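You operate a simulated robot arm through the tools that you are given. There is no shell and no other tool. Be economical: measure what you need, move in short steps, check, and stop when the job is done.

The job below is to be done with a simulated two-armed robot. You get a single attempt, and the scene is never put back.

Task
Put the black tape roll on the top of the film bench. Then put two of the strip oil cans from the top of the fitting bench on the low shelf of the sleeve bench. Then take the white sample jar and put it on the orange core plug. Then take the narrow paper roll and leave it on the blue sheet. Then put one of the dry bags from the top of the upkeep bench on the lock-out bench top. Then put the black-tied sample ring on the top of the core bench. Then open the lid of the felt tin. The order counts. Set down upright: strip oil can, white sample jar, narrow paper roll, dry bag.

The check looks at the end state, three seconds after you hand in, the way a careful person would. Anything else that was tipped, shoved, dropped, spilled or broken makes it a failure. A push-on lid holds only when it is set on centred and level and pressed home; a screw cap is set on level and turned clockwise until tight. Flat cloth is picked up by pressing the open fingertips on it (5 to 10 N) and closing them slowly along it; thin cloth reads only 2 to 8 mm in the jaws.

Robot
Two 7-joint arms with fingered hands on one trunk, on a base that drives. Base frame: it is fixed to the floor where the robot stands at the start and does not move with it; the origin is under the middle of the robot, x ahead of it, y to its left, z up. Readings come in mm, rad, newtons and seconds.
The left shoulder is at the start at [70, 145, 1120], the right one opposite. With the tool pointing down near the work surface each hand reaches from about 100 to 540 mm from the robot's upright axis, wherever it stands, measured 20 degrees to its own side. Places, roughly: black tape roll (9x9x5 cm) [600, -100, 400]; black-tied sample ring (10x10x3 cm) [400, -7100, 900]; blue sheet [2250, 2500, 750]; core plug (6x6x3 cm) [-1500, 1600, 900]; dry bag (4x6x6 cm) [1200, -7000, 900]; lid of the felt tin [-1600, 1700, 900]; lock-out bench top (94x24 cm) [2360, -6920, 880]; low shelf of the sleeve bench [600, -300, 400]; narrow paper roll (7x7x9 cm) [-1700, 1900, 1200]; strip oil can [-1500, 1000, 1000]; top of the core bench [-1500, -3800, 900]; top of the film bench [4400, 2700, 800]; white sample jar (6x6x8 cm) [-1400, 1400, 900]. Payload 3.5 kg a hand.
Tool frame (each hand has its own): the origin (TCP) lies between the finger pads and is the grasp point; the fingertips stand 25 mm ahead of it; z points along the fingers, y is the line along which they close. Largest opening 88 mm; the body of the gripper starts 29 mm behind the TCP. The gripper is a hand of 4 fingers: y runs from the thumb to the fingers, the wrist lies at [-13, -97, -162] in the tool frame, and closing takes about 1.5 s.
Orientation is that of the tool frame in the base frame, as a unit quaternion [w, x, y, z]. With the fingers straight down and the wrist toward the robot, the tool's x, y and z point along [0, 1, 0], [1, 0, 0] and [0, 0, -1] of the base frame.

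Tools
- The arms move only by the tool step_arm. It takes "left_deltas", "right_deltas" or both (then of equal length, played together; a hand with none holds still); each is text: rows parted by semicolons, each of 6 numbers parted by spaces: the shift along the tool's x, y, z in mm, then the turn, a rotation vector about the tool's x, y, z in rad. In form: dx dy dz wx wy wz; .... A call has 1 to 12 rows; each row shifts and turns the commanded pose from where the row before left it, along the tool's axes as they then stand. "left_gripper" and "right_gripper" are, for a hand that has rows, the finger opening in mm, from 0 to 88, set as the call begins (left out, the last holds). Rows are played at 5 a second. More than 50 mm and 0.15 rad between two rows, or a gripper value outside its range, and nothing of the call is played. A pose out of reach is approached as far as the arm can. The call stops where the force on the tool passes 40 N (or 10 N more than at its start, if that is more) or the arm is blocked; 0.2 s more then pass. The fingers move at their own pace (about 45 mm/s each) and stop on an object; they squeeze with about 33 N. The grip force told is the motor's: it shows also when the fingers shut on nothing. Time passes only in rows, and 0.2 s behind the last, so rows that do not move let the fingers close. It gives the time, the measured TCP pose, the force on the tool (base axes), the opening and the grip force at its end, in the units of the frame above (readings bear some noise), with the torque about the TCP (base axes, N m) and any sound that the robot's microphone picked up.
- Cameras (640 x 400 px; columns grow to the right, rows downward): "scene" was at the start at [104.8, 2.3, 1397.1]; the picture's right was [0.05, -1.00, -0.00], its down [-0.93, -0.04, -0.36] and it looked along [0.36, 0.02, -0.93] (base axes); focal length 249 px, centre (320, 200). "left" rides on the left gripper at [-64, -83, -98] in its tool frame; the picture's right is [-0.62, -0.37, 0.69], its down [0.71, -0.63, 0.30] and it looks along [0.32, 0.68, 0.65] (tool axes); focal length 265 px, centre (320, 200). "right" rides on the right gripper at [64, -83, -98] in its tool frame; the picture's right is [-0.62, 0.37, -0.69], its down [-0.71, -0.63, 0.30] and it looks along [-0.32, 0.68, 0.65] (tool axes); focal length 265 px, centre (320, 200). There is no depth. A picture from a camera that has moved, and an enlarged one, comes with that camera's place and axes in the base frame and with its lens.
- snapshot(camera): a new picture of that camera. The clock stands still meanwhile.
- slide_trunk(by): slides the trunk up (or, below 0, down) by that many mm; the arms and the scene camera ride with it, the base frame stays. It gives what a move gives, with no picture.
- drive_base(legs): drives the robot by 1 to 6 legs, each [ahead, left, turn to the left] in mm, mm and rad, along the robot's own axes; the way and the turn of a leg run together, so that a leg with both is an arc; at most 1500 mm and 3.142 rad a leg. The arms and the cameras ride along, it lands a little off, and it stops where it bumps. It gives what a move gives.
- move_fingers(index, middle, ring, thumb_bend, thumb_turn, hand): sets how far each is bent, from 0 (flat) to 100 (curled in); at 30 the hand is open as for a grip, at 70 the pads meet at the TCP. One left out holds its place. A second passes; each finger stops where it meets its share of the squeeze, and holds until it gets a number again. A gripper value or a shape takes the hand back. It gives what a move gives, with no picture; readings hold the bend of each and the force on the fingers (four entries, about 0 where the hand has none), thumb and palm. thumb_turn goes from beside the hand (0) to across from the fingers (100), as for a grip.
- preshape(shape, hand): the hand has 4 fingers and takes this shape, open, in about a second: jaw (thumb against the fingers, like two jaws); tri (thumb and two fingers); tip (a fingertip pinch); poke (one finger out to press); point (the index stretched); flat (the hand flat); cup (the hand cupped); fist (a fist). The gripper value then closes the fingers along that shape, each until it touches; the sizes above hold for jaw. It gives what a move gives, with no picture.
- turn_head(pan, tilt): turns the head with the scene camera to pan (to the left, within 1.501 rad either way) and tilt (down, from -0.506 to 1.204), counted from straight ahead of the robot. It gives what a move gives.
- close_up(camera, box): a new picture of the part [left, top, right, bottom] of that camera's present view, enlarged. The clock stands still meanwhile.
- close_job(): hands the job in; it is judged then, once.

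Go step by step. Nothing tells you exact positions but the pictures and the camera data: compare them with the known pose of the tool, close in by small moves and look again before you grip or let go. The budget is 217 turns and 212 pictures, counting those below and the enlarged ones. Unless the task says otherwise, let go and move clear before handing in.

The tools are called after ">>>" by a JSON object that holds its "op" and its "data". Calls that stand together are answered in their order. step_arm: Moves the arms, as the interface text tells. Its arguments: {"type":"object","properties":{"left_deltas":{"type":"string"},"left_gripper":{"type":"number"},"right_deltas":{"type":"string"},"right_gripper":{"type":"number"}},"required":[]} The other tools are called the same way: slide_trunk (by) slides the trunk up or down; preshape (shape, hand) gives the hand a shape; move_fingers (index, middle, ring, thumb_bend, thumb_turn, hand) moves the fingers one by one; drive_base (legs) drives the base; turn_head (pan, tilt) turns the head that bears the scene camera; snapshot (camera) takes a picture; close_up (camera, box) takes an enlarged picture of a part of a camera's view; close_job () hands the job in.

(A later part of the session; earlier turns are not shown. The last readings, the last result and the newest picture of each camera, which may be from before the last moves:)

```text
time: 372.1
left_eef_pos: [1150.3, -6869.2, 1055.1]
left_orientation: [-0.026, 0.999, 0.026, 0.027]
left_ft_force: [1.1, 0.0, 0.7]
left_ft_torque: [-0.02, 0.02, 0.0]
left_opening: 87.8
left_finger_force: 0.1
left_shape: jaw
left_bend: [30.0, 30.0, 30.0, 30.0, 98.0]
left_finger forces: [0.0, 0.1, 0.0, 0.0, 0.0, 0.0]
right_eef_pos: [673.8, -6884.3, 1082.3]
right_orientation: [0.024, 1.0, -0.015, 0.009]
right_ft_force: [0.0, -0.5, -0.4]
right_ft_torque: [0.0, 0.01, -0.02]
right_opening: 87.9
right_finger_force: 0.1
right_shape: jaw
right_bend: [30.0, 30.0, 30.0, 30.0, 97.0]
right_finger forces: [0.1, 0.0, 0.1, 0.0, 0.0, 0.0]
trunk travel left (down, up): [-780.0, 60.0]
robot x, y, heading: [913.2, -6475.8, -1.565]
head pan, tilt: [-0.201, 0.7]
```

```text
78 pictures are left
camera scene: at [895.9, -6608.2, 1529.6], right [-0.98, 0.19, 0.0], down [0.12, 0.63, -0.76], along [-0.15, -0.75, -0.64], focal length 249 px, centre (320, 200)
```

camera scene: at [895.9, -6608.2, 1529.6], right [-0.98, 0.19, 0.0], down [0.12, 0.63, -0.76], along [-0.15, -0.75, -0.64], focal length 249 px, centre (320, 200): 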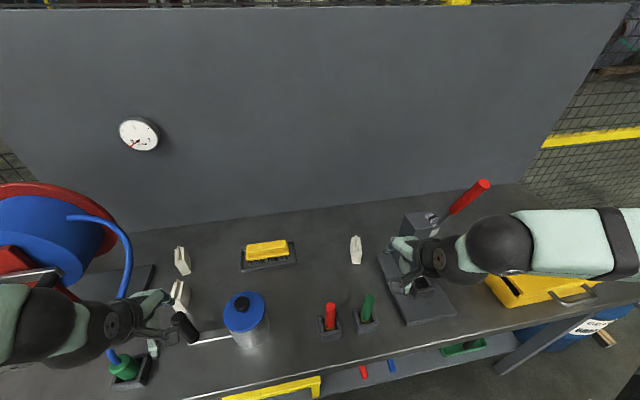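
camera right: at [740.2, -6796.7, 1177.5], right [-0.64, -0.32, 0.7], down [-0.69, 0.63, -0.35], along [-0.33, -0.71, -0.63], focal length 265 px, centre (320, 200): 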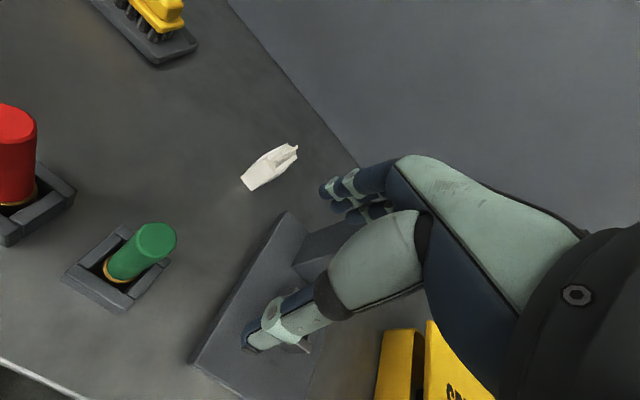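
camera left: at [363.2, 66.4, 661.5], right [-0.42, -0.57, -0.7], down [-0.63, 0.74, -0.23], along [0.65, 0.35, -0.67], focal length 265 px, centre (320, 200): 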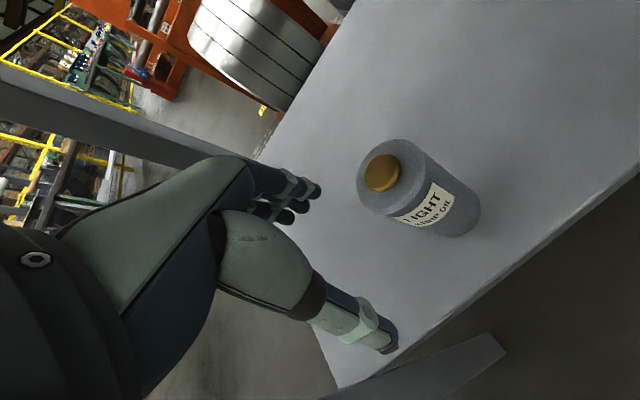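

>>> {"op": "drive_base", "data": {"legs": [[75, 10, 0]]}}

>>> {"op": "step_arm", "data": {"right_deltas": "0 35 0 0 0 0;0 35 0 0 0 0;0 35 20 0 0 0;0 0 25 0 0 0;0 0 0 0 0 0"}}

>>> {"op": "snapshot", "data": {"camera": "right"}}

```text
time: 373.2
left_eef_pos: [1158.9, -6940.7, 1055.9]
left_orientation: [-0.025, 0.999, 0.026, 0.028]
left_ft_force: [0.3, 1.5, 0.7]
left_ft_torque: [0.02, 0.0, 0.0]
left_opening: 87.8
left_finger_force: 0.0
left_shape: jaw
left_bend: [30.0, 30.0, 30.0, 30.0, 98.0]
left_finger forces: [0.1, 0.0, 0.1, 0.1, 0.0, 0.0]
right_eef_pos: [684.1, -6955.4, 1083.6]
right_orientation: [0.026, 1.0, -0.014, 0.009]
right_ft_force: [-0.2, -1.0, 0.5]
right_ft_torque: [-0.05, 0.0, 0.01]
right_opening: 87.8
right_finger_force: 0.0
right_shape: jaw
right_bend: [30.0, 30.0, 30.0, 30.0, 97.0]
right_finger forces: [0.0, 0.0, 0.1, 0.0, 0.1, 0.1]
trunk travel left (down, up): [-780.0, 60.0]
robot x, y, heading: [926.5, -6550.3, -1.569]
head pan, tilt: [-0.201, 0.7]
```

```text
time: 374.4
left_eef_pos: [1161.1, -6942.9, 1055.5]
left_orientation: [-0.025, 0.999, 0.025, 0.028]
left_ft_force: [-1.5, 0.7, 0.4]
left_ft_torque: [0.03, 0.0, 0.01]
left_opening: 87.9
left_finger_force: 0.2
left_shape: jaw
left_bend: [30.0, 30.0, 30.0, 30.0, 98.0]
left_finger forces: [0.0, 0.0, 0.1, 0.0, 0.1, 0.0]
right_eef_pos: [682.8, -7065.4, 1042.5]
right_orientation: [0.025, 1.0, -0.015, 0.009]
right_ft_force: [0.1, 0.4, 0.3]
right_ft_torque: [-0.01, 0.0, 0.01]
right_opening: 87.9
right_finger_force: 0.0
right_shape: jaw
right_bend: [30.0, 30.0, 30.0, 30.0, 97.0]
right_finger forces: [0.1, 0.1, 0.0, 0.1, 0.0, 0.0]
trunk travel left (down, up): [-780.0, 60.0]
robot x, y, heading: [922.7, -6545.8, -1.567]
head pan, tilt: [-0.201, 0.7]
```

```text
77 pictures are left
camera right: at [747.0, -6978.6, 1136.6], right [-0.64, -0.32, 0.7], down [-0.69, 0.64, -0.35], along [-0.33, -0.7, -0.63], focal length 265 px, centre (320, 200)
```

right: 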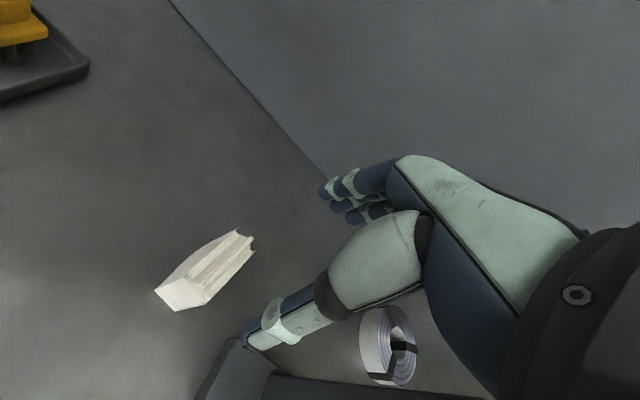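

>>> {"op": "close_up", "data": {"camera": "right", "box": [130, 205, 290, 325]}}

```text
3.33 times, centred on (210, 265) of right
camera zoom: at [747.0, -6978.6, 1136.6], right [-0.64, -0.32, 0.7], down [-0.69, 0.64, -0.35], along [-0.33, -0.7, -0.63], focal length 885 px, centre (687, -17)
```

zoom: 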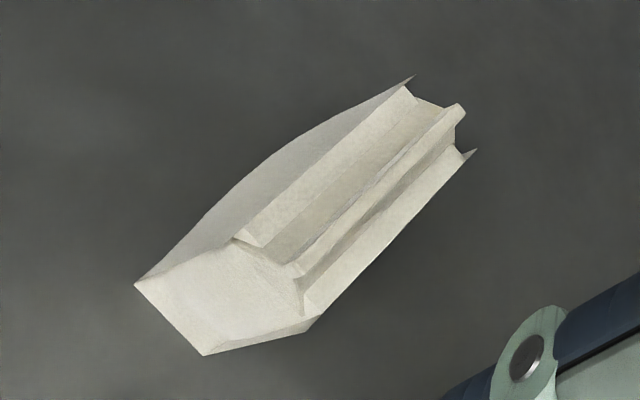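

The dry bag's centre is about [697, -7068], top about 937 mm, and behind the press I see the black-tied ring. Descending around the bag.

>>> {"op": "step_arm", "data": {"right_deltas": "13 -4 0 0 0 0;0 0 37 0 0 0;0 0 37 0 0 0;0 0 30 0 0 0;0 0 15 0 0 0;0 0 0 0 0 0"}}

>>> {"op": "snapshot", "data": {"camera": "right"}}

```text
time: 375.8
left_eef_pos: [1159.9, -6943.8, 1055.4]
left_orientation: [-0.027, 0.999, 0.026, 0.027]
left_ft_force: [0.3, 0.5, -0.5]
left_ft_torque: [0.0, -0.01, 0.02]
left_opening: 87.9
left_finger_force: 0.2
left_shape: jaw
left_bend: [30.0, 30.0, 30.0, 30.0, 98.0]
left_finger forces: [0.0, 0.0, 0.1, 0.1, 0.0, 0.0]
right_eef_pos: [697.1, -7068.1, 921.8]
right_orientation: [0.024, 1.0, -0.015, 0.009]
right_ft_force: [0.9, -1.1, 0.9]
right_ft_torque: [-0.02, 0.01, 0.0]
right_opening: 87.9
right_finger_force: 0.0
right_shape: jaw
right_bend: [30.0, 30.0, 30.0, 30.0, 97.0]
right_finger forces: [1.2, 0.0, 0.0, 0.0, 0.3, 0.1]
trunk travel left (down, up): [-780.0, 60.0]
robot x, y, heading: [921.2, -6546.1, -1.562]
head pan, tilt: [-0.201, 0.7]
```

```text
75 pictures are left
camera right: at [762.7, -6980.4, 1017.8], right [-0.64, -0.32, 0.7], down [-0.69, 0.64, -0.35], along [-0.33, -0.71, -0.63], focal length 265 px, centre (320, 200)
```

right: 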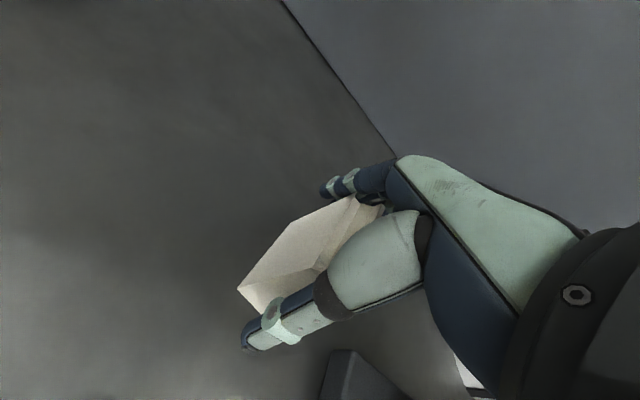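

>>> {"op": "step_arm", "data": {"right_deltas": "0 0 3 0 0 0;0 0 0 0 0 0;0 0 0 0 0 0;0 0 0 0 0 0;0 0 0 0 0 0;0 0 0 0 0 0;0 0 0 0 0 0", "right_gripper": 40}}

>>> {"op": "step_arm", "data": {"right_deltas": "0 0 -15 0 0 0;0 0 -35 0 0 0;0 0 -40 0 0 0;0 0 -40 0 0 0;0 0 0 0 0 0"}}

>>> {"op": "snapshot", "data": {"camera": "right"}}

```text
time: 377.4
left_eef_pos: [1160.8, -6944.7, 1054.2]
left_orientation: [-0.026, 0.999, 0.027, 0.027]
left_ft_force: [-0.1, 0.2, 0.6]
left_ft_torque: [-0.01, -0.01, 0.02]
left_opening: 87.5
left_finger_force: 0.0
left_shape: jaw
left_bend: [30.0, 30.0, 30.0, 30.0, 98.0]
left_finger forces: [0.0, 0.0, 0.0, 0.0, 0.0, 0.0]
right_eef_pos: [698.2, -7067.3, 918.6]
right_orientation: [0.025, 1.0, -0.014, 0.009]
right_ft_force: [-1.3, -1.9, 6.0]
right_ft_torque: [-0.3, 0.06, 0.01]
right_opening: 58.0
right_finger_force: 32.9
right_shape: jaw
right_bend: [32.0, 45.0, 41.0, 54.0, 98.0]
right_finger forces: [19.5, 14.5, 4.5, 0.0, 35.2, 0.0]
trunk travel left (down, up): [-780.0, 60.0]
robot x, y, heading: [923.0, -6547.5, -1.568]
head pan, tilt: [-0.201, 0.7]
```

```text
time: 378.6
left_eef_pos: [1160.0, -6944.3, 1054.7]
left_orientation: [-0.027, 0.999, 0.025, 0.027]
left_ft_force: [0.1, 0.6, 0.8]
left_ft_torque: [-0.01, -0.02, 0.01]
left_opening: 88.0
left_finger_force: 0.0
left_shape: jaw
left_bend: [30.0, 30.0, 30.0, 30.0, 98.0]
left_finger forces: [0.1, 0.0, 0.1, 0.0, 0.1, 0.0]
right_eef_pos: [695.4, -7060.2, 1048.8]
right_orientation: [0.022, 1.0, -0.013, 0.009]
right_ft_force: [-0.1, -0.2, -0.4]
right_ft_torque: [-0.01, -0.01, -0.03]
right_opening: 57.6
right_finger_force: 32.8
right_shape: jaw
right_bend: [32.0, 45.0, 41.0, 54.0, 98.0]
right_finger forces: [17.0, 14.0, 4.2, 0.0, 34.6, 0.0]
trunk travel left (down, up): [-780.0, 60.0]
robot x, y, heading: [923.2, -6548.3, -1.569]
head pan, tilt: [-0.201, 0.7]
```

```text
74 pictures are left
camera right: at [759.8, -6974.4, 1145.1], right [-0.64, -0.32, 0.7], down [-0.69, 0.64, -0.35], along [-0.33, -0.7, -0.63], focal length 265 px, centre (320, 200)
```

right: 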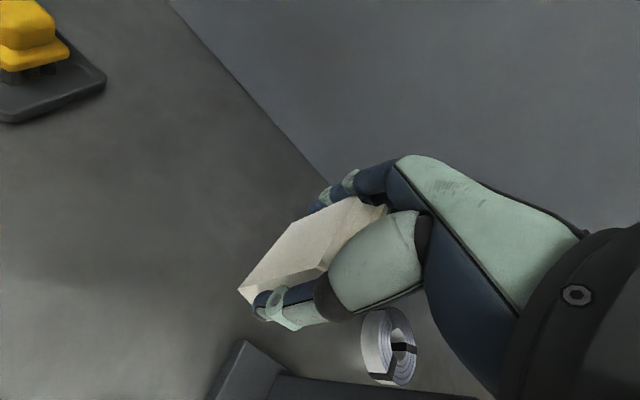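

The dry bag is held. Backing off and shifting to the lock-out bench.

>>> {"op": "drive_base", "data": {"legs": [[-400, 0, 0], [0, 1450, 0]]}}

>>> {"op": "turn_head", "data": {"pan": 0.1, "tilt": 0.55}}

>>> {"op": "snapshot", "data": {"camera": "scene"}}

```text
time: 388.0
left_eef_pos: [2627.3, -6532.8, 1055.7]
left_orientation: [-0.026, 0.999, 0.024, 0.027]
left_ft_force: [-0.7, 0.0, 0.5]
left_ft_torque: [0.0, 0.01, 0.0]
left_opening: 87.9
left_finger_force: 0.0
left_shape: jaw
left_bend: [30.0, 30.0, 30.0, 30.0, 98.0]
left_finger forces: [0.0, 0.0, 0.0, 0.1, 0.0, 0.1]
right_eef_pos: [2162.7, -6648.1, 1049.0]
right_orientation: [0.023, 1.0, -0.016, 0.01]
right_ft_force: [0.3, 0.7, -1.3]
right_ft_torque: [0.02, 0.01, 0.01]
right_opening: 57.6
right_finger_force: 33.4
right_shape: jaw
right_bend: [32.0, 45.0, 41.0, 54.0, 98.0]
right_finger forces: [16.9, 13.8, 4.2, 0.0, 34.7, 0.0]
trunk travel left (down, up): [-780.0, 60.0]
robot x, y, heading: [2393.4, -6135.1, -1.566]
head pan, tilt: [-0.201, 0.7]
```

```text
time: 388.8
left_eef_pos: [2629.0, -6532.4, 1055.4]
left_orientation: [-0.027, 0.999, 0.024, 0.028]
left_ft_force: [-0.7, 0.0, -0.8]
left_ft_torque: [-0.02, 0.01, 0.02]
left_opening: 88.0
left_finger_force: 0.0
left_shape: jaw
left_bend: [30.0, 30.0, 30.0, 30.0, 98.0]
left_finger forces: [0.0, 0.0, 0.0, 0.0, 0.1, 0.0]
right_eef_pos: [2162.2, -6649.1, 1049.3]
right_orientation: [0.024, 1.0, -0.015, 0.009]
right_ft_force: [0.0, 0.0, -0.5]
right_ft_torque: [0.01, 0.03, -0.02]
right_opening: 57.8
right_finger_force: 32.8
right_shape: jaw
right_bend: [32.0, 45.0, 41.0, 54.0, 98.0]
right_finger forces: [17.1, 14.0, 4.2, 0.0, 34.7, 0.0]
trunk travel left (down, up): [-780.0, 60.0]
robot x, y, heading: [2393.4, -6134.9, -1.566]
head pan, tilt: [0.099, 0.55]
```

```text
73 pictures are left
camera scene: at [2400.5, -6276.8, 1542.7], right [-0.99, -0.1, 0.0], down [-0.05, 0.52, -0.85], along [0.09, -0.85, -0.52], focal length 249 px, centre (320, 200)
```

scene: 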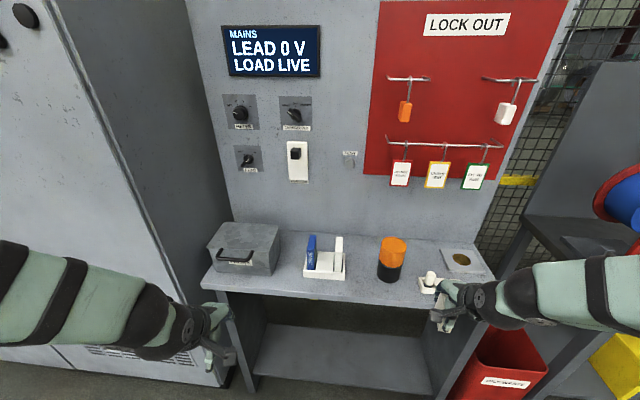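

>>> {"op": "close_up", "data": {"camera": "scene", "box": [195, 210, 505, 310]}}

```text
2.06 times, centred on (350, 260) of scene
camera zoom: at [2400.5, -6276.8, 1542.7], right [-0.99, -0.1, 0.0], down [-0.05, 0.52, -0.85], along [0.09, -0.85, -0.52], focal length 514 px, centre (258, 76)
```

zoom: 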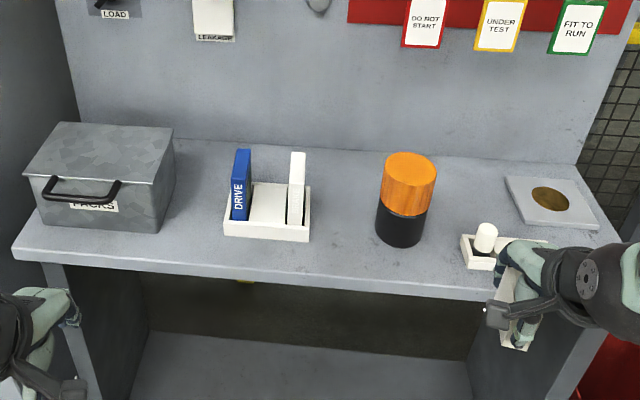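

Free gap between the card rack and the orange roll at about [2330, -6857]. I'll bring both hands inward a bit (a cabinet is on the left), then drive in.

>>> {"op": "step_arm", "data": {"left_deltas": "-25 -20 0 0 0 0;-25 -20 0 0 0 0;-25 -20 0 0 0 0;-25 -20 0 0 0 0;0 0 0 0 0 0", "right_deltas": "25 0 0 0 0 0;25 0 0 0 0 0;25 0 0 0 0 0;25 0 0 0 0 0;0 0 0 0 0 0"}}

>>> {"op": "drive_base", "data": {"legs": [[205, 70, 0]]}}

>>> {"op": "snapshot", "data": {"camera": "right"}}

>>> {"op": "snapshot", "data": {"camera": "scene"}}

```text
time: 390.0
left_eef_pos: [2516.5, -6513.3, 1055.9]
left_orientation: [-0.026, 0.999, 0.025, 0.027]
left_ft_force: [0.0, -0.2, -0.2]
left_ft_torque: [-0.01, 0.0, -0.02]
left_opening: 87.9
left_finger_force: 0.1
left_shape: jaw
left_bend: [30.0, 30.0, 30.0, 30.0, 98.0]
left_finger forces: [0.1, 0.1, 0.1, 0.1, 0.1, 0.0]
left hand out of reach, approached as far as the arm can: row 1, 2, 3, 4
right_eef_pos: [2262.7, -6651.6, 1050.3]
right_orientation: [0.024, 1.0, -0.016, 0.009]
right_ft_force: [0.4, -0.5, -0.8]
right_ft_torque: [0.01, 0.0, 0.02]
right_opening: 57.5
right_finger_force: 32.7
right_shape: jaw
right_bend: [32.0, 45.0, 41.0, 54.0, 98.0]
right_finger forces: [16.9, 13.9, 4.3, 0.0, 34.4, 0.0]
trunk travel left (down, up): [-780.0, 60.0]
robot x, y, heading: [2392.4, -6136.7, -1.566]
head pan, tilt: [0.099, 0.55]
```

```text
time: 391.7
left_eef_pos: [2585.3, -6719.3, 1055.3]
left_orientation: [-0.026, 0.999, 0.024, 0.028]
left_ft_force: [0.2, 0.8, 0.1]
left_ft_torque: [0.02, 0.03, 0.0]
left_opening: 87.8
left_finger_force: 0.1
left_shape: jaw
left_bend: [30.0, 30.0, 30.0, 30.0, 98.0]
left_finger forces: [0.0, 0.1, 0.1, 0.1, 0.0, 0.0]
right_eef_pos: [2329.9, -6857.1, 1051.9]
right_orientation: [0.025, 1.0, -0.016, 0.01]
right_ft_force: [1.1, -0.2, -1.0]
right_ft_torque: [0.0, 0.03, 0.0]
right_opening: 57.5
right_finger_force: 33.0
right_shape: jaw
right_bend: [32.0, 45.0, 41.0, 54.0, 98.0]
right_finger forces: [16.9, 14.0, 4.2, 0.1, 34.5, 0.1]
trunk travel left (down, up): [-780.0, 60.0]
robot x, y, heading: [2458.4, -6342.9, -1.568]
head pan, tilt: [0.099, 0.55]
```

```text
71 pictures are left
camera right: at [2396.2, -6769.8, 1146.4], right [-0.64, -0.31, 0.7], down [-0.69, 0.64, -0.35], along [-0.34, -0.7, -0.63], focal length 265 px, centre (320, 200)
```

right: 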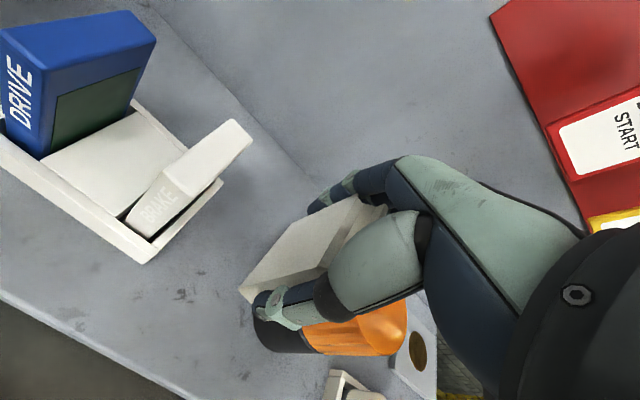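

```text
70 pictures are left
camera scene: at [2469.1, -6479.9, 1543.0], right [-0.99, -0.1, 0.0], down [-0.05, 0.52, -0.85], along [0.09, -0.85, -0.52], focal length 249 px, centre (320, 200)
```

scene: 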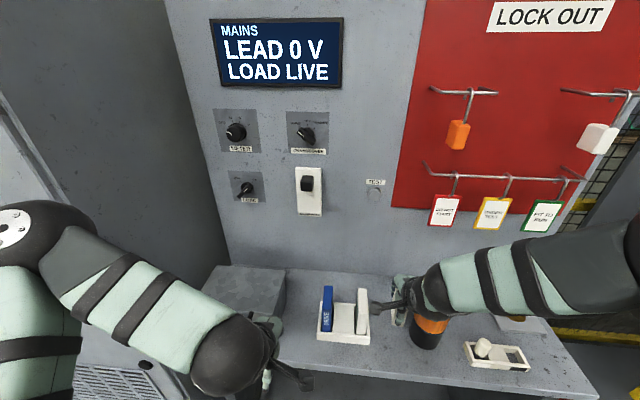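

>>> {"op": "step_arm", "data": {"right_deltas": "0 -2 30 0 0 0;0 -2 30 0 0 0;0 -2 30 0 0 0;0 0 25 0 0 0;0 0 0 0 0 0"}}

>>> {"op": "snapshot", "data": {"camera": "right"}}

```text
time: 392.9
left_eef_pos: [2586.0, -6719.2, 1054.9]
left_orientation: [-0.027, 0.999, 0.024, 0.027]
left_ft_force: [-0.8, 0.1, -0.5]
left_ft_torque: [-0.02, 0.0, 0.0]
left_opening: 87.6
left_finger_force: 0.0
left_shape: jaw
left_bend: [30.0, 30.0, 30.0, 30.0, 98.0]
left_finger forces: [0.0, 0.0, 0.0, 0.0, 0.1, 0.0]
right_eef_pos: [2334.7, -6857.3, 935.7]
right_orientation: [0.024, 1.0, -0.016, 0.009]
right_ft_force: [0.0, 0.3, 0.3]
right_ft_torque: [-0.02, -0.02, -0.01]
right_opening: 57.7
right_finger_force: 32.6
right_shape: jaw
right_bend: [32.0, 45.0, 41.0, 54.0, 98.0]
right_finger forces: [16.6, 13.9, 4.2, 0.0, 34.3, 0.0]
trunk travel left (down, up): [-780.0, 60.0]
robot x, y, heading: [2458.9, -6345.8, -1.568]
head pan, tilt: [0.099, 0.55]
```

```text
69 pictures are left
camera right: at [2399.0, -6771.6, 1030.8], right [-0.64, -0.31, 0.7], down [-0.69, 0.64, -0.35], along [-0.34, -0.7, -0.63], focal length 265 px, centre (320, 200)
```

right: 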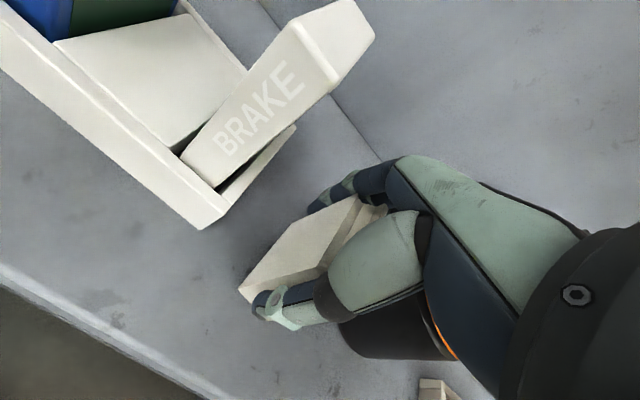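

>>> {"op": "step_arm", "data": {"right_deltas": "0 0 4 0 0 0;0 0 3 0 0 0;0 0 3 0 0 0;0 0 3 0 0 0;0 0 2 0 0 0;0 0 2 0 0 0;0 0 0 0 0 0"}}

```text
time: 394.5
left_eef_pos: [2586.5, -6719.6, 1055.8]
left_orientation: [-0.026, 0.999, 0.023, 0.027]
left_ft_force: [-1.0, -0.2, 0.3]
left_ft_torque: [-0.02, 0.02, -0.01]
left_opening: 87.7
left_finger_force: 0.1
left_shape: jaw
left_bend: [30.0, 30.0, 30.0, 30.0, 98.0]
left_finger forces: [0.1, 0.0, 0.0, 0.0, 0.0, 0.1]
right_eef_pos: [2333.1, -6859.0, 920.2]
right_orientation: [0.026, 0.999, -0.017, 0.01]
right_ft_force: [0.0, -0.1, 11.9]
right_ft_torque: [-0.28, 0.1, -0.01]
right_opening: 56.7
right_finger_force: 33.0
right_shape: jaw
right_bend: [32.0, 45.0, 41.0, 54.0, 98.0]
right_finger forces: [17.9, 14.6, 4.7, 0.1, 35.9, 0.0]
trunk travel left (down, up): [-780.0, 60.0]
robot x, y, heading: [2457.8, -6342.1, -1.568]
head pan, tilt: [0.099, 0.55]
```

The bag is down with about 12 N. Opening and rising.

>>> {"op": "step_arm", "data": {"right_deltas": "0 0 0 0 0 0;0 0 0 0 0 0;0 0 0 0 0 0;0 0 0 0 0 0;0 0 0 0 0 0", "right_gripper": 88}}

>>> {"op": "step_arm", "data": {"right_deltas": "0 0 -20 0 0 0;0 2 -35 0 0 0;0 2 -40 0 0 0;0 2 -35 0 0 0;0 0 0 0 0 0"}}

>>> {"op": "snapshot", "data": {"camera": "right"}}

```text
time: 395.7
left_eef_pos: [2585.2, -6718.6, 1055.3]
left_orientation: [-0.026, 0.999, 0.023, 0.027]
left_ft_force: [-0.1, -0.3, 0.0]
left_ft_torque: [0.03, 0.02, -0.02]
left_opening: 87.4
left_finger_force: 0.1
left_shape: jaw
left_bend: [30.0, 30.0, 30.0, 30.0, 98.0]
left_finger forces: [0.0, 0.1, 0.0, 0.1, 0.1, 0.1]
right_eef_pos: [2334.1, -6857.0, 917.9]
right_orientation: [0.025, 1.0, -0.017, 0.009]
right_ft_force: [0.2, -1.2, 10.6]
right_ft_torque: [0.08, -0.07, -0.08]
right_opening: 87.8
right_finger_force: 0.0
right_shape: jaw
right_bend: [29.0, 30.0, 30.0, 30.0, 97.0]
right_finger forces: [4.8, 0.1, 0.0, 0.0, 6.0, 0.0]
trunk travel left (down, up): [-780.0, 60.0]
robot x, y, heading: [2460.3, -6340.6, -1.564]
head pan, tilt: [0.099, 0.55]
```

```text
time: 396.9
left_eef_pos: [2585.9, -6720.5, 1055.6]
left_orientation: [-0.027, 0.999, 0.023, 0.027]
left_ft_force: [-0.2, -0.5, 0.9]
left_ft_torque: [-0.02, 0.03, -0.03]
left_opening: 88.0
left_finger_force: 0.1
left_shape: jaw
left_bend: [30.0, 30.0, 30.0, 30.0, 98.0]
left_finger forces: [0.0, 0.1, 0.0, 0.0, 0.1, 0.1]
right_eef_pos: [2331.5, -6858.2, 1047.0]
right_orientation: [0.024, 1.0, -0.016, 0.009]
right_ft_force: [-0.3, -0.6, 0.6]
right_ft_torque: [0.01, 0.0, -0.03]
right_opening: 87.6
right_finger_force: 0.1
right_shape: jaw
right_bend: [30.0, 30.0, 30.0, 30.0, 97.0]
right_finger forces: [0.1, 0.1, 0.0, 0.0, 0.0, 0.0]
trunk travel left (down, up): [-780.0, 60.0]
robot x, y, heading: [2461.6, -6343.5, -1.565]
head pan, tilt: [0.099, 0.55]
```

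```text
68 pictures are left
camera right: at [2396.9, -6771.7, 1143.1], right [-0.64, -0.32, 0.7], down [-0.69, 0.64, -0.35], along [-0.34, -0.7, -0.63], focal length 265 px, centre (320, 200)
```

right: 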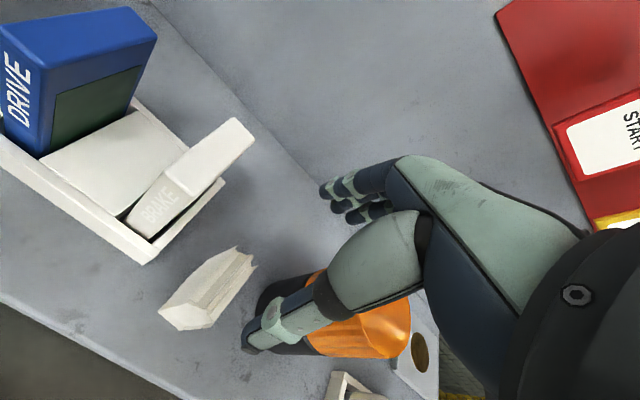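

The bag stands on the lock-out bench. Now back to the upkeep bench for the black-tied ring near [410, -7140]; first a good look.

>>> {"op": "drive_base", "data": {"legs": [[-350, 0, 0], [0, -1500, 0], [250, -370, 0]]}}

>>> {"op": "turn_head", "data": {"pan": -0.15, "tilt": 0.6}}

>>> {"op": "snapshot", "data": {"camera": "scene"}}

>>> {"op": "close_up", "data": {"camera": "scene", "box": [250, 160, 450, 290]}}

```text
time: 408.4
left_eef_pos: [747.4, -6663.3, 1055.7]
left_orientation: [-0.028, 0.999, 0.038, 0.026]
left_ft_force: [0.4, 0.2, 1.1]
left_ft_torque: [-0.02, 0.01, -0.01]
left_opening: 87.7
left_finger_force: 0.0
left_shape: jaw
left_bend: [30.0, 30.0, 30.0, 30.0, 98.0]
left_finger forces: [0.0, 0.1, 0.0, 0.2, 0.0, 0.0]
right_eef_pos: [497.1, -6807.1, 1048.3]
right_orientation: [0.024, 1.0, -0.001, 0.009]
right_ft_force: [0.2, -0.2, -0.2]
right_ft_torque: [0.03, 0.01, -0.02]
right_opening: 87.8
right_finger_force: 0.0
right_shape: jaw
right_bend: [30.0, 30.0, 30.0, 30.0, 97.0]
right_finger forces: [0.1, 0.0, 0.0, 0.0, 0.1, 0.1]
trunk travel left (down, up): [-780.0, 60.0]
robot x, y, heading: [614.1, -6291.2, -1.541]
head pan, tilt: [0.099, 0.55]
```

```text
time: 409.2
left_eef_pos: [746.2, -6663.2, 1054.9]
left_orientation: [-0.028, 0.999, 0.038, 0.027]
left_ft_force: [0.2, -0.5, 0.8]
left_ft_torque: [0.05, 0.02, 0.03]
left_opening: 88.0
left_finger_force: 0.1
left_shape: jaw
left_bend: [30.0, 30.0, 30.0, 30.0, 98.0]
left_finger forces: [0.1, 0.1, 0.0, 0.1, 0.1, 0.0]
right_eef_pos: [495.6, -6808.7, 1047.1]
right_orientation: [0.024, 1.0, -0.002, 0.01]
right_ft_force: [-0.9, 0.4, -0.2]
right_ft_torque: [0.03, 0.0, -0.01]
right_opening: 88.0
right_finger_force: 0.1
right_shape: jaw
right_bend: [30.0, 30.0, 30.0, 30.0, 97.0]
right_finger forces: [0.0, 0.0, 0.0, 0.1, 0.1, 0.1]
trunk travel left (down, up): [-780.0, 60.0]
robot x, y, heading: [610.7, -6290.0, -1.538]
head pan, tilt: [-0.15, 0.6]
```

```text
67 pictures are left
camera scene: at [601.1, -6428.4, 1538.2], right [-0.99, 0.12, 0.0], down [0.07, 0.56, -0.82], along [-0.1, -0.82, -0.57], focal length 249 px, centre (320, 200)
```

scene: 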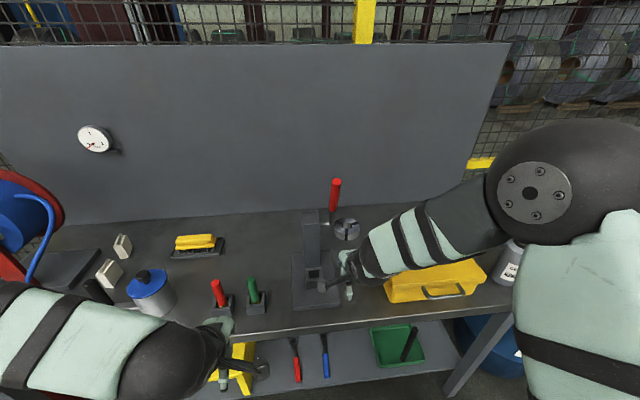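

```text
3.08 times, centred on (350, 225) of scene
camera zoom: at [601.1, -6428.4, 1538.2], right [-0.99, 0.12, 0.0], down [0.07, 0.56, -0.82], along [-0.1, -0.82, -0.57], focal length 765 px, centre (228, 123)
```

zoom: 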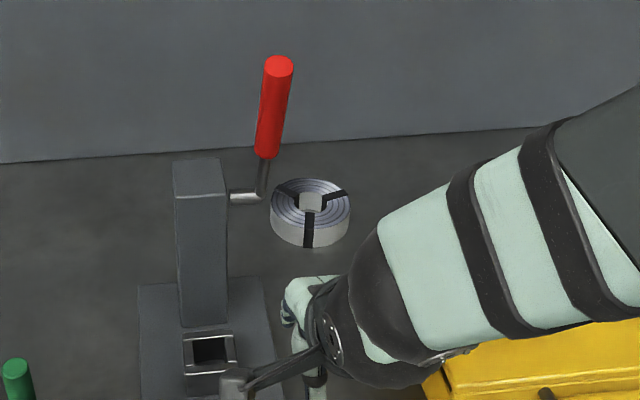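

The ring (about 10 cm, small hole) lies at about [411, -7145], right of the press lever. I'll yaw the hand so the wrist stays clear of the lever, then approach along x≈400.

>>> {"op": "step_arm", "data": {"right_deltas": "0 0 -10 0 0 -0.13;0 0 -10 0 0 -0.13;0 0 0 0 0 -0.13;0 0 0 0 0 -0.13;0 0 0 0 0 0"}}

>>> {"op": "move_fingers", "data": {"hand": "right", "index": 10, "middle": 10, "ring": 10, "thumb_bend": 10}}

>>> {"op": "drive_base", "data": {"legs": [[0, -115, -0.03], [230, 0, 0]]}}

>>> {"op": "snapshot", "data": {"camera": "right"}}

>>> {"op": "snapshot", "data": {"camera": "scene"}}

```text
time: 410.4
left_eef_pos: [747.4, -6664.1, 1054.5]
left_orientation: [-0.027, 0.999, 0.039, 0.027]
left_ft_force: [1.0, 0.3, 0.6]
left_ft_torque: [-0.02, 0.01, -0.02]
left_opening: 87.7
left_finger_force: 0.0
left_shape: jaw
left_bend: [30.0, 30.0, 30.0, 30.0, 98.0]
left_finger forces: [0.1, 0.1, 0.1, 0.0, 0.1, 0.0]
right_eef_pos: [496.5, -6807.2, 1066.9]
right_orientation: [0.025, 0.966, 0.256, 0.003]
right_ft_force: [0.2, 0.6, -0.2]
right_ft_torque: [-0.01, 0.02, -0.01]
right_opening: 87.7
right_finger_force: 0.0
right_shape: jaw
right_bend: [30.0, 30.0, 30.0, 30.0, 97.0]
right_finger forces: [0.0, 0.0, 0.0, 0.0, 0.0, 0.0]
trunk travel left (down, up): [-780.0, 60.0]
robot x, y, heading: [610.5, -6292.1, -1.54]
head pan, tilt: [-0.15, 0.6]
```

```text
time: 411.4
left_eef_pos: [745.4, -6664.2, 1055.8]
left_orientation: [-0.028, 0.998, 0.039, 0.027]
left_ft_force: [-0.1, -0.1, 1.5]
left_ft_torque: [0.03, 0.04, -0.01]
left_opening: 87.5
left_finger_force: 0.0
left_shape: jaw
left_bend: [30.0, 30.0, 30.0, 30.0, 98.0]
left_finger forces: [0.0, 0.1, 0.0, 0.0, 0.0, 0.0]
right_eef_pos: [495.5, -6806.6, 1067.3]
right_orientation: [0.025, 0.967, 0.255, 0.002]
right_ft_force: [0.5, -0.2, -0.2]
right_ft_torque: [-0.01, 0.0, -0.01]
right_opening: 120.4
right_finger_force: 0.0
right_shape: fingers
right_bend: [10.0, 10.0, 10.0, 10.0, 97.0]
right_finger forces: [0.0, 0.0, 0.0, 0.0, 0.0, 0.1]
trunk travel left (down, up): [-780.0, 60.0]
robot x, y, heading: [610.4, -6289.9, -1.538]
head pan, tilt: [-0.15, 0.6]
```

```text
time: 413.9
left_eef_pos: [622.3, -6902.2, 1055.8]
left_orientation: [-0.025, 0.999, 0.025, 0.027]
left_ft_force: [-0.2, 0.8, 0.9]
left_ft_torque: [-0.01, 0.0, 0.0]
left_opening: 87.9
left_finger_force: 0.1
left_shape: jaw
left_bend: [30.0, 30.0, 30.0, 30.0, 98.0]
left_finger forces: [0.0, 0.0, 0.0, 0.0, 0.0, 0.1]
right_eef_pos: [367.3, -7039.2, 1067.8]
right_orientation: [0.026, 0.97, 0.244, 0.004]
right_ft_force: [-0.4, -0.5, 0.4]
right_ft_torque: [0.01, -0.02, -0.01]
right_opening: 119.8
right_finger_force: 0.1
right_shape: fingers
right_bend: [10.0, 10.0, 10.0, 10.0, 97.0]
right_finger forces: [0.1, 0.0, 0.0, 0.1, 0.1, 0.0]
trunk travel left (down, up): [-780.0, 60.0]
robot x, y, heading: [497.0, -6525.8, -1.564]
head pan, tilt: [-0.15, 0.6]
```

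```text
65 pictures are left
camera right: at [384.4, -6930.7, 1161.5], right [-0.39, -0.58, 0.72], down [-0.92, 0.2, -0.33], along [0.05, -0.79, -0.61], focal length 265 px, centre (320, 200)
```

right: 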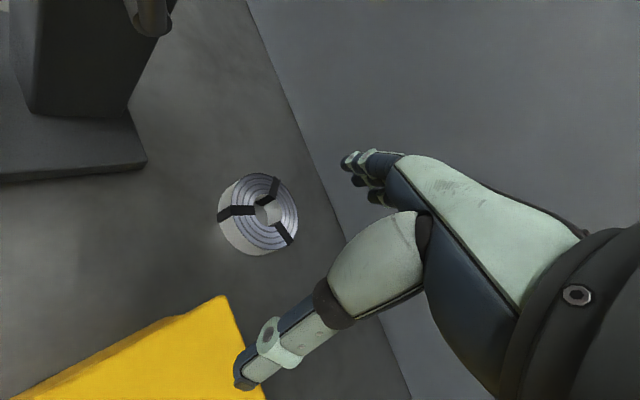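

```text
64 pictures are left
camera scene: at [483.8, -6662.2, 1538.5], right [-0.99, 0.14, 0.0], down [0.08, 0.56, -0.83], along [-0.12, -0.82, -0.56], focal length 249 px, centre (320, 200)
```

scene: 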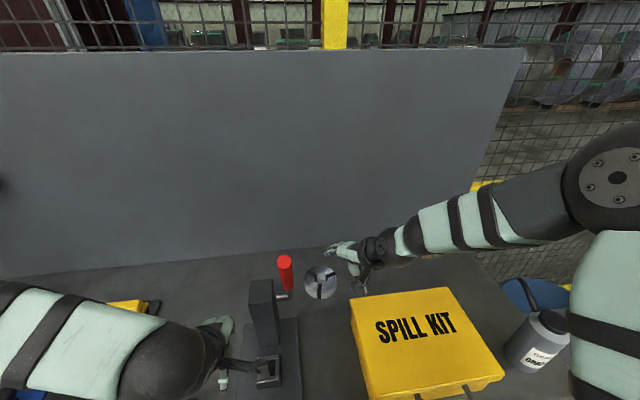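

>>> {"op": "step_arm", "data": {"right_deltas": "-3.5 36 0 0 0 0;-3.5 36 0 0 0 0;-3.5 36 0 0 0 0;0 0 0 0 0 0", "left_deltas": "35 -15 0 0 0 0;35 -15 0 0 0 0;35 0 0 0 0 0;0 0 0 0 0 0"}}

>>> {"op": "snapshot", "data": {"camera": "right"}}

```text
time: 414.9
left_eef_pos: [717.6, -6918.8, 1066.0]
left_orientation: [-0.028, 0.999, 0.025, 0.028]
left_ft_force: [-0.5, 0.0, 0.9]
left_ft_torque: [-0.04, -0.01, -0.01]
left_opening: 87.8
left_finger_force: 0.0
left_shape: jaw
left_bend: [30.0, 30.0, 30.0, 30.0, 98.0]
left_finger forces: [0.0, 0.0, 0.0, 0.0, 0.1, 0.0]
left hand out of reach, approached as far as the arm can: row 1, 2, 3
right_eef_pos: [412.0, -7140.2, 1070.8]
right_orientation: [0.025, 0.969, 0.245, 0.003]
right_ft_force: [0.6, -0.2, -0.6]
right_ft_torque: [0.0, -0.02, -0.03]
right_opening: 120.1
right_finger_force: 0.1
right_shape: fingers
right_bend: [10.0, 10.0, 10.0, 10.0, 97.0]
right_finger forces: [0.0, 0.1, 0.1, 0.1, 0.1, 0.0]
trunk travel left (down, up): [-780.0, 60.0]
robot x, y, heading: [493.8, -6526.1, -1.566]
head pan, tilt: [-0.15, 0.6]
```

```text
63 pictures are left
camera right: at [427.0, -7031.6, 1164.8], right [-0.39, -0.58, 0.71], down [-0.92, 0.2, -0.33], along [0.05, -0.79, -0.62], focal length 265 px, centre (320, 200)
```

right: 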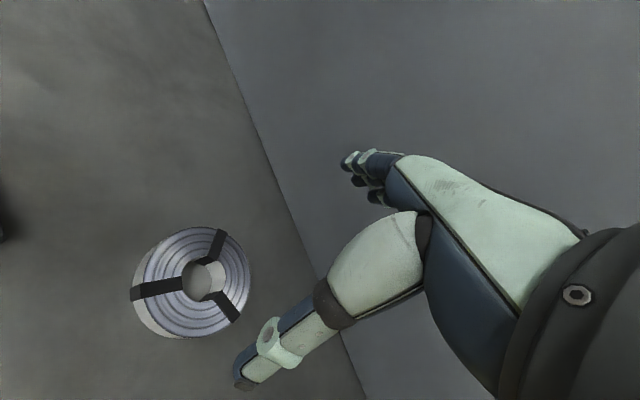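

>>> {"op": "step_arm", "data": {"right_deltas": "0 0 36 0 0 0;0 0 36 0 0 0;0 0 36 0 0 0;0 0 30 0 0 0;0 0 15 0 0 0;0 0 7 0 0 0;0 0 0 0 0 0"}}

>>> {"op": "snapshot", "data": {"camera": "right"}}

```text
time: 416.5
left_eef_pos: [716.8, -6921.1, 1065.2]
left_orientation: [-0.028, 0.999, 0.025, 0.027]
left_ft_force: [0.0, -0.4, -0.3]
left_ft_torque: [0.02, -0.04, 0.01]
left_opening: 87.9
left_finger_force: 0.1
left_shape: jaw
left_bend: [30.0, 30.0, 30.0, 30.0, 98.0]
left_finger forces: [0.0, 0.0, 0.1, 0.1, 0.0, 0.1]
right_eef_pos: [411.9, -7148.4, 911.9]
right_orientation: [0.025, 0.969, 0.244, 0.002]
right_ft_force: [0.2, 0.7, -0.3]
right_ft_torque: [0.02, 0.03, 0.02]
right_opening: 120.4
right_finger_force: 0.5
right_shape: fingers
right_bend: [10.0, 10.0, 10.0, 10.0, 97.0]
right_finger forces: [0.0, 0.1, 0.1, 0.1, 0.4, 0.1]
trunk travel left (down, up): [-780.0, 60.0]
robot x, y, heading: [497.8, -6526.6, -1.562]
head pan, tilt: [-0.15, 0.6]
```

```text
62 pictures are left
camera right: at [428.7, -7040.6, 1005.4], right [-0.39, -0.58, 0.71], down [-0.92, 0.2, -0.33], along [0.05, -0.79, -0.62], focal length 265 px, centre (320, 200)
```

right: 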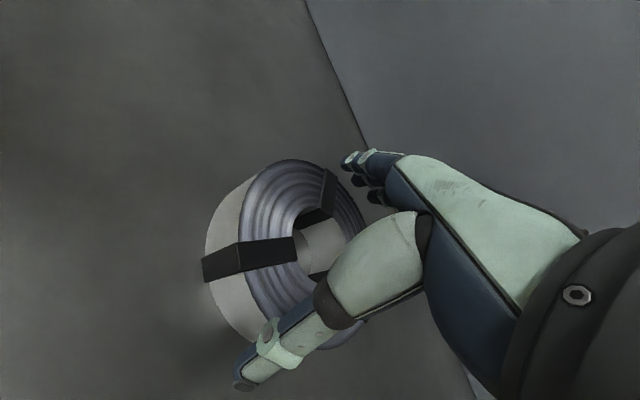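

>>> {"op": "step_arm", "data": {"right_deltas": "0 0 3 0 0 0;0 0 3 0 0 0;0 0 0 0 0 0"}}

>>> {"op": "move_fingers", "data": {"hand": "right", "index": 55, "middle": 55, "ring": 55, "thumb_bend": 55}}

>>> {"op": "snapshot", "data": {"camera": "right"}}

```text
time: 417.3
left_eef_pos: [716.8, -6919.8, 1066.5]
left_orientation: [-0.027, 0.999, 0.025, 0.028]
left_ft_force: [0.8, -0.6, -0.1]
left_ft_torque: [-0.01, 0.02, -0.01]
left_opening: 87.9
left_finger_force: 0.0
left_shape: jaw
left_bend: [30.0, 30.0, 30.0, 30.0, 98.0]
left_finger forces: [0.0, 0.0, 0.1, 0.1, 0.0, 0.0]
right_eef_pos: [413.3, -7149.5, 907.5]
right_orientation: [0.026, 0.969, 0.244, 0.003]
right_ft_force: [-0.3, 2.4, 4.4]
right_ft_torque: [0.18, 0.12, -0.01]
right_opening: 121.1
right_finger_force: 1.9
right_shape: fingers
right_bend: [10.0, 10.0, 10.0, 7.0, 97.0]
right_finger forces: [0.0, 0.0, 0.1, 0.0, 4.3, 0.0]
trunk travel left (down, up): [-780.0, 60.0]
robot x, y, heading: [492.7, -6528.7, -1.565]
head pan, tilt: [-0.15, 0.6]
```

```text
time: 418.3
left_eef_pos: [718.3, -6918.0, 1067.2]
left_orientation: [-0.027, 0.999, 0.026, 0.027]
left_ft_force: [0.9, -1.5, -1.0]
left_ft_torque: [0.0, -0.01, 0.05]
left_opening: 87.9
left_finger_force: 0.0
left_shape: jaw
left_bend: [30.0, 30.0, 30.0, 30.0, 98.0]
left_finger forces: [0.1, 0.0, 0.0, 0.0, 0.0, 0.0]
right_eef_pos: [413.0, -7149.2, 909.1]
right_orientation: [0.028, 0.97, 0.243, 0.002]
right_ft_force: [0.0, -3.1, 16.3]
right_ft_torque: [-0.22, -0.09, 0.23]
right_opening: 101.0
right_finger_force: 38.6
right_shape: fingers
right_bend: [22.0, 36.0, 37.0, 25.0, 95.0]
right_finger forces: [16.4, 9.2, 13.5, 0.0, 38.0, 0.0]
trunk travel left (down, up): [-780.0, 60.0]
robot x, y, heading: [497.5, -6524.9, -1.56]
head pan, tilt: [-0.15, 0.6]
```

```text
61 pictures are left
camera right: at [429.5, -7040.1, 1001.9], right [-0.39, -0.58, 0.72], down [-0.92, 0.2, -0.33], along [0.05, -0.79, -0.61], focal length 265 px, centre (320, 200)
```

right: 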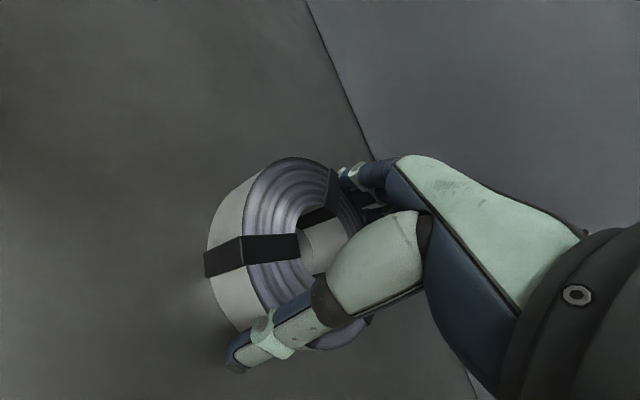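

Gripped at 101 mm with all fingers. Lifting and checking.

>>> {"op": "step_arm", "data": {"right_deltas": "0 0 -10 0 0 0;0 0 -25 0 0 0;0 0 -35 0 0 0;0 0 -40 0 0 0;0 0 -40 0 0 0;0 0 0 0 0 0"}}

>>> {"op": "snapshot", "data": {"camera": "right"}}

```text
time: 419.7
left_eef_pos: [717.4, -6921.4, 1064.9]
left_orientation: [-0.028, 0.999, 0.025, 0.027]
left_ft_force: [-1.0, -0.3, -0.3]
left_ft_torque: [0.02, 0.02, 0.02]
left_opening: 87.9
left_finger_force: 0.2
left_shape: jaw
left_bend: [30.0, 30.0, 30.0, 30.0, 98.0]
left_finger forces: [0.0, 0.0, 0.1, 0.0, 0.1, 0.0]
right_eef_pos: [412.1, -7142.6, 1054.0]
right_orientation: [0.024, 0.969, 0.244, 0.004]
right_ft_force: [0.2, -0.6, -5.2]
right_ft_torque: [0.02, 0.02, -0.02]
right_opening: 99.7
right_finger_force: 34.0
right_shape: fingers
right_bend: [22.0, 37.0, 37.0, 28.0, 93.0]
right_finger forces: [13.1, 9.1, 11.5, 0.1, 34.4, 0.0]
trunk travel left (down, up): [-780.0, 60.0]
robot x, y, heading: [494.0, -6527.7, -1.563]
head pan, tilt: [-0.15, 0.6]
```

```text
60 pictures are left
camera right: at [427.3, -7033.8, 1148.4], right [-0.39, -0.59, 0.71], down [-0.92, 0.2, -0.33], along [0.05, -0.78, -0.62], focal length 265 px, centre (320, 200)
```

right: 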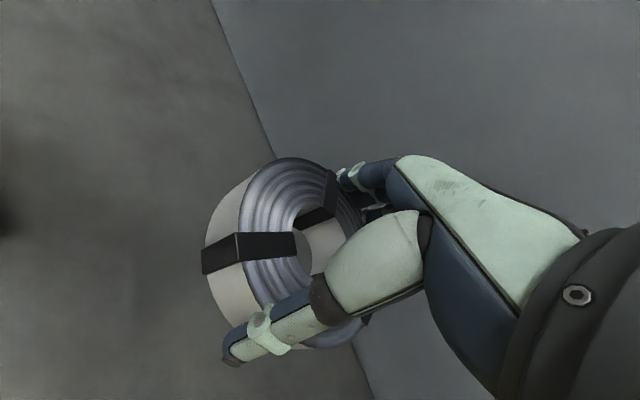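

>>> {"op": "step_arm", "data": {"right_deltas": "3 -36 0 0 0 0;3 -36 0 0 0 0;3 -36 0 0 0 0;0 0 0 0 0 0"}}

>>> {"op": "drive_base", "data": {"legs": [[-450, 0, 0]]}}

>>> {"op": "snapshot", "data": {"camera": "scene"}}

```text
time: 420.7
left_eef_pos: [717.9, -6921.1, 1065.9]
left_orientation: [-0.027, 0.999, 0.025, 0.027]
left_ft_force: [-0.7, -0.6, 0.6]
left_ft_torque: [0.0, 0.03, 0.03]
left_opening: 87.7
left_finger_force: 0.1
left_shape: jaw
left_bend: [30.0, 30.0, 30.0, 30.0, 98.0]
left_finger forces: [0.1, 0.0, 0.0, 0.0, 0.0, 0.0]
right_eef_pos: [367.9, -7042.0, 1049.4]
right_orientation: [0.026, 0.969, 0.244, 0.002]
right_ft_force: [0.8, -0.7, -3.8]
right_ft_torque: [-0.02, 0.02, -0.02]
right_opening: 97.8
right_finger_force: 32.8
right_shape: fingers
right_bend: [23.0, 37.0, 37.0, 29.0, 93.0]
right_finger forces: [11.0, 9.8, 12.7, 0.0, 32.7, 0.0]
trunk travel left (down, up): [-780.0, 60.0]
robot x, y, heading: [502.6, -6527.9, -1.565]
head pan, tilt: [-0.15, 0.6]
```

```text
time: 423.5
left_eef_pos: [714.7, -6460.3, 1065.8]
left_orientation: [-0.029, 0.999, 0.028, 0.027]
left_ft_force: [0.1, -0.5, -0.9]
left_ft_torque: [0.01, 0.04, -0.01]
left_opening: 87.9
left_finger_force: 0.1
left_shape: jaw
left_bend: [30.0, 30.0, 30.0, 30.0, 98.0]
left_finger forces: [0.1, 0.1, 0.0, 0.0, 0.0, 0.0]
right_eef_pos: [366.0, -6582.9, 1049.3]
right_orientation: [0.025, 0.969, 0.245, 0.002]
right_ft_force: [0.4, 0.0, -3.9]
right_ft_torque: [-0.03, 0.0, -0.02]
right_opening: 98.1
right_finger_force: 33.7
right_shape: fingers
right_bend: [23.0, 37.0, 37.0, 29.0, 93.0]
right_finger forces: [11.0, 9.8, 12.6, 0.2, 32.6, 0.0]
trunk travel left (down, up): [-780.0, 60.0]
robot x, y, heading: [492.3, -6064.2, -1.559]
head pan, tilt: [-0.15, 0.6]
```

```text
59 pictures are left
camera scene: at [480.6, -6206.4, 1538.0], right [-0.99, 0.14, 0.0], down [0.08, 0.56, -0.82], along [-0.12, -0.82, -0.57], focal length 249 px, centre (320, 200)
```

scene: 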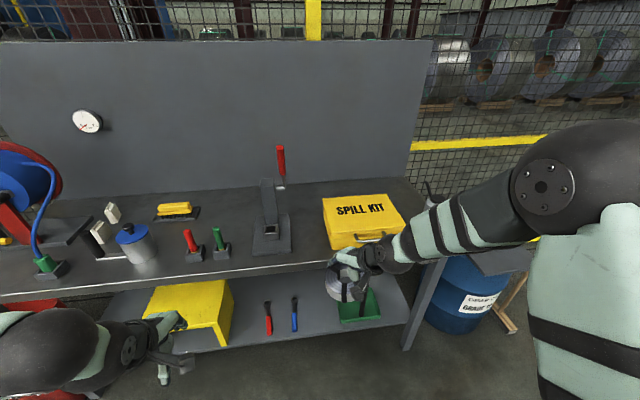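

>>> {"op": "snapshot", "data": {"camera": "right"}}

```text
58 pictures are left
camera right: at [381.0, -6475.4, 1141.8], right [-0.38, -0.59, 0.71], down [-0.92, 0.2, -0.33], along [0.05, -0.79, -0.62], focal length 265 px, centre (320, 200)
```

right: 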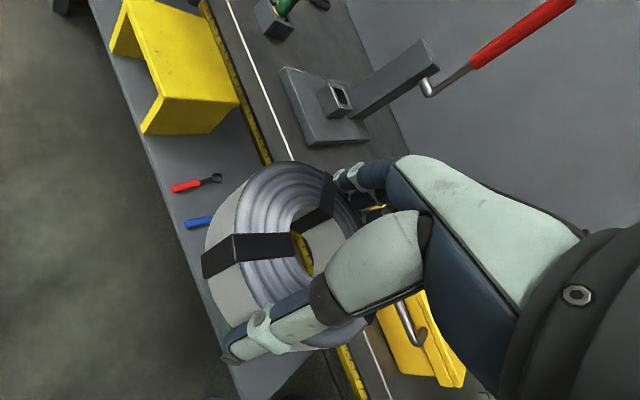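

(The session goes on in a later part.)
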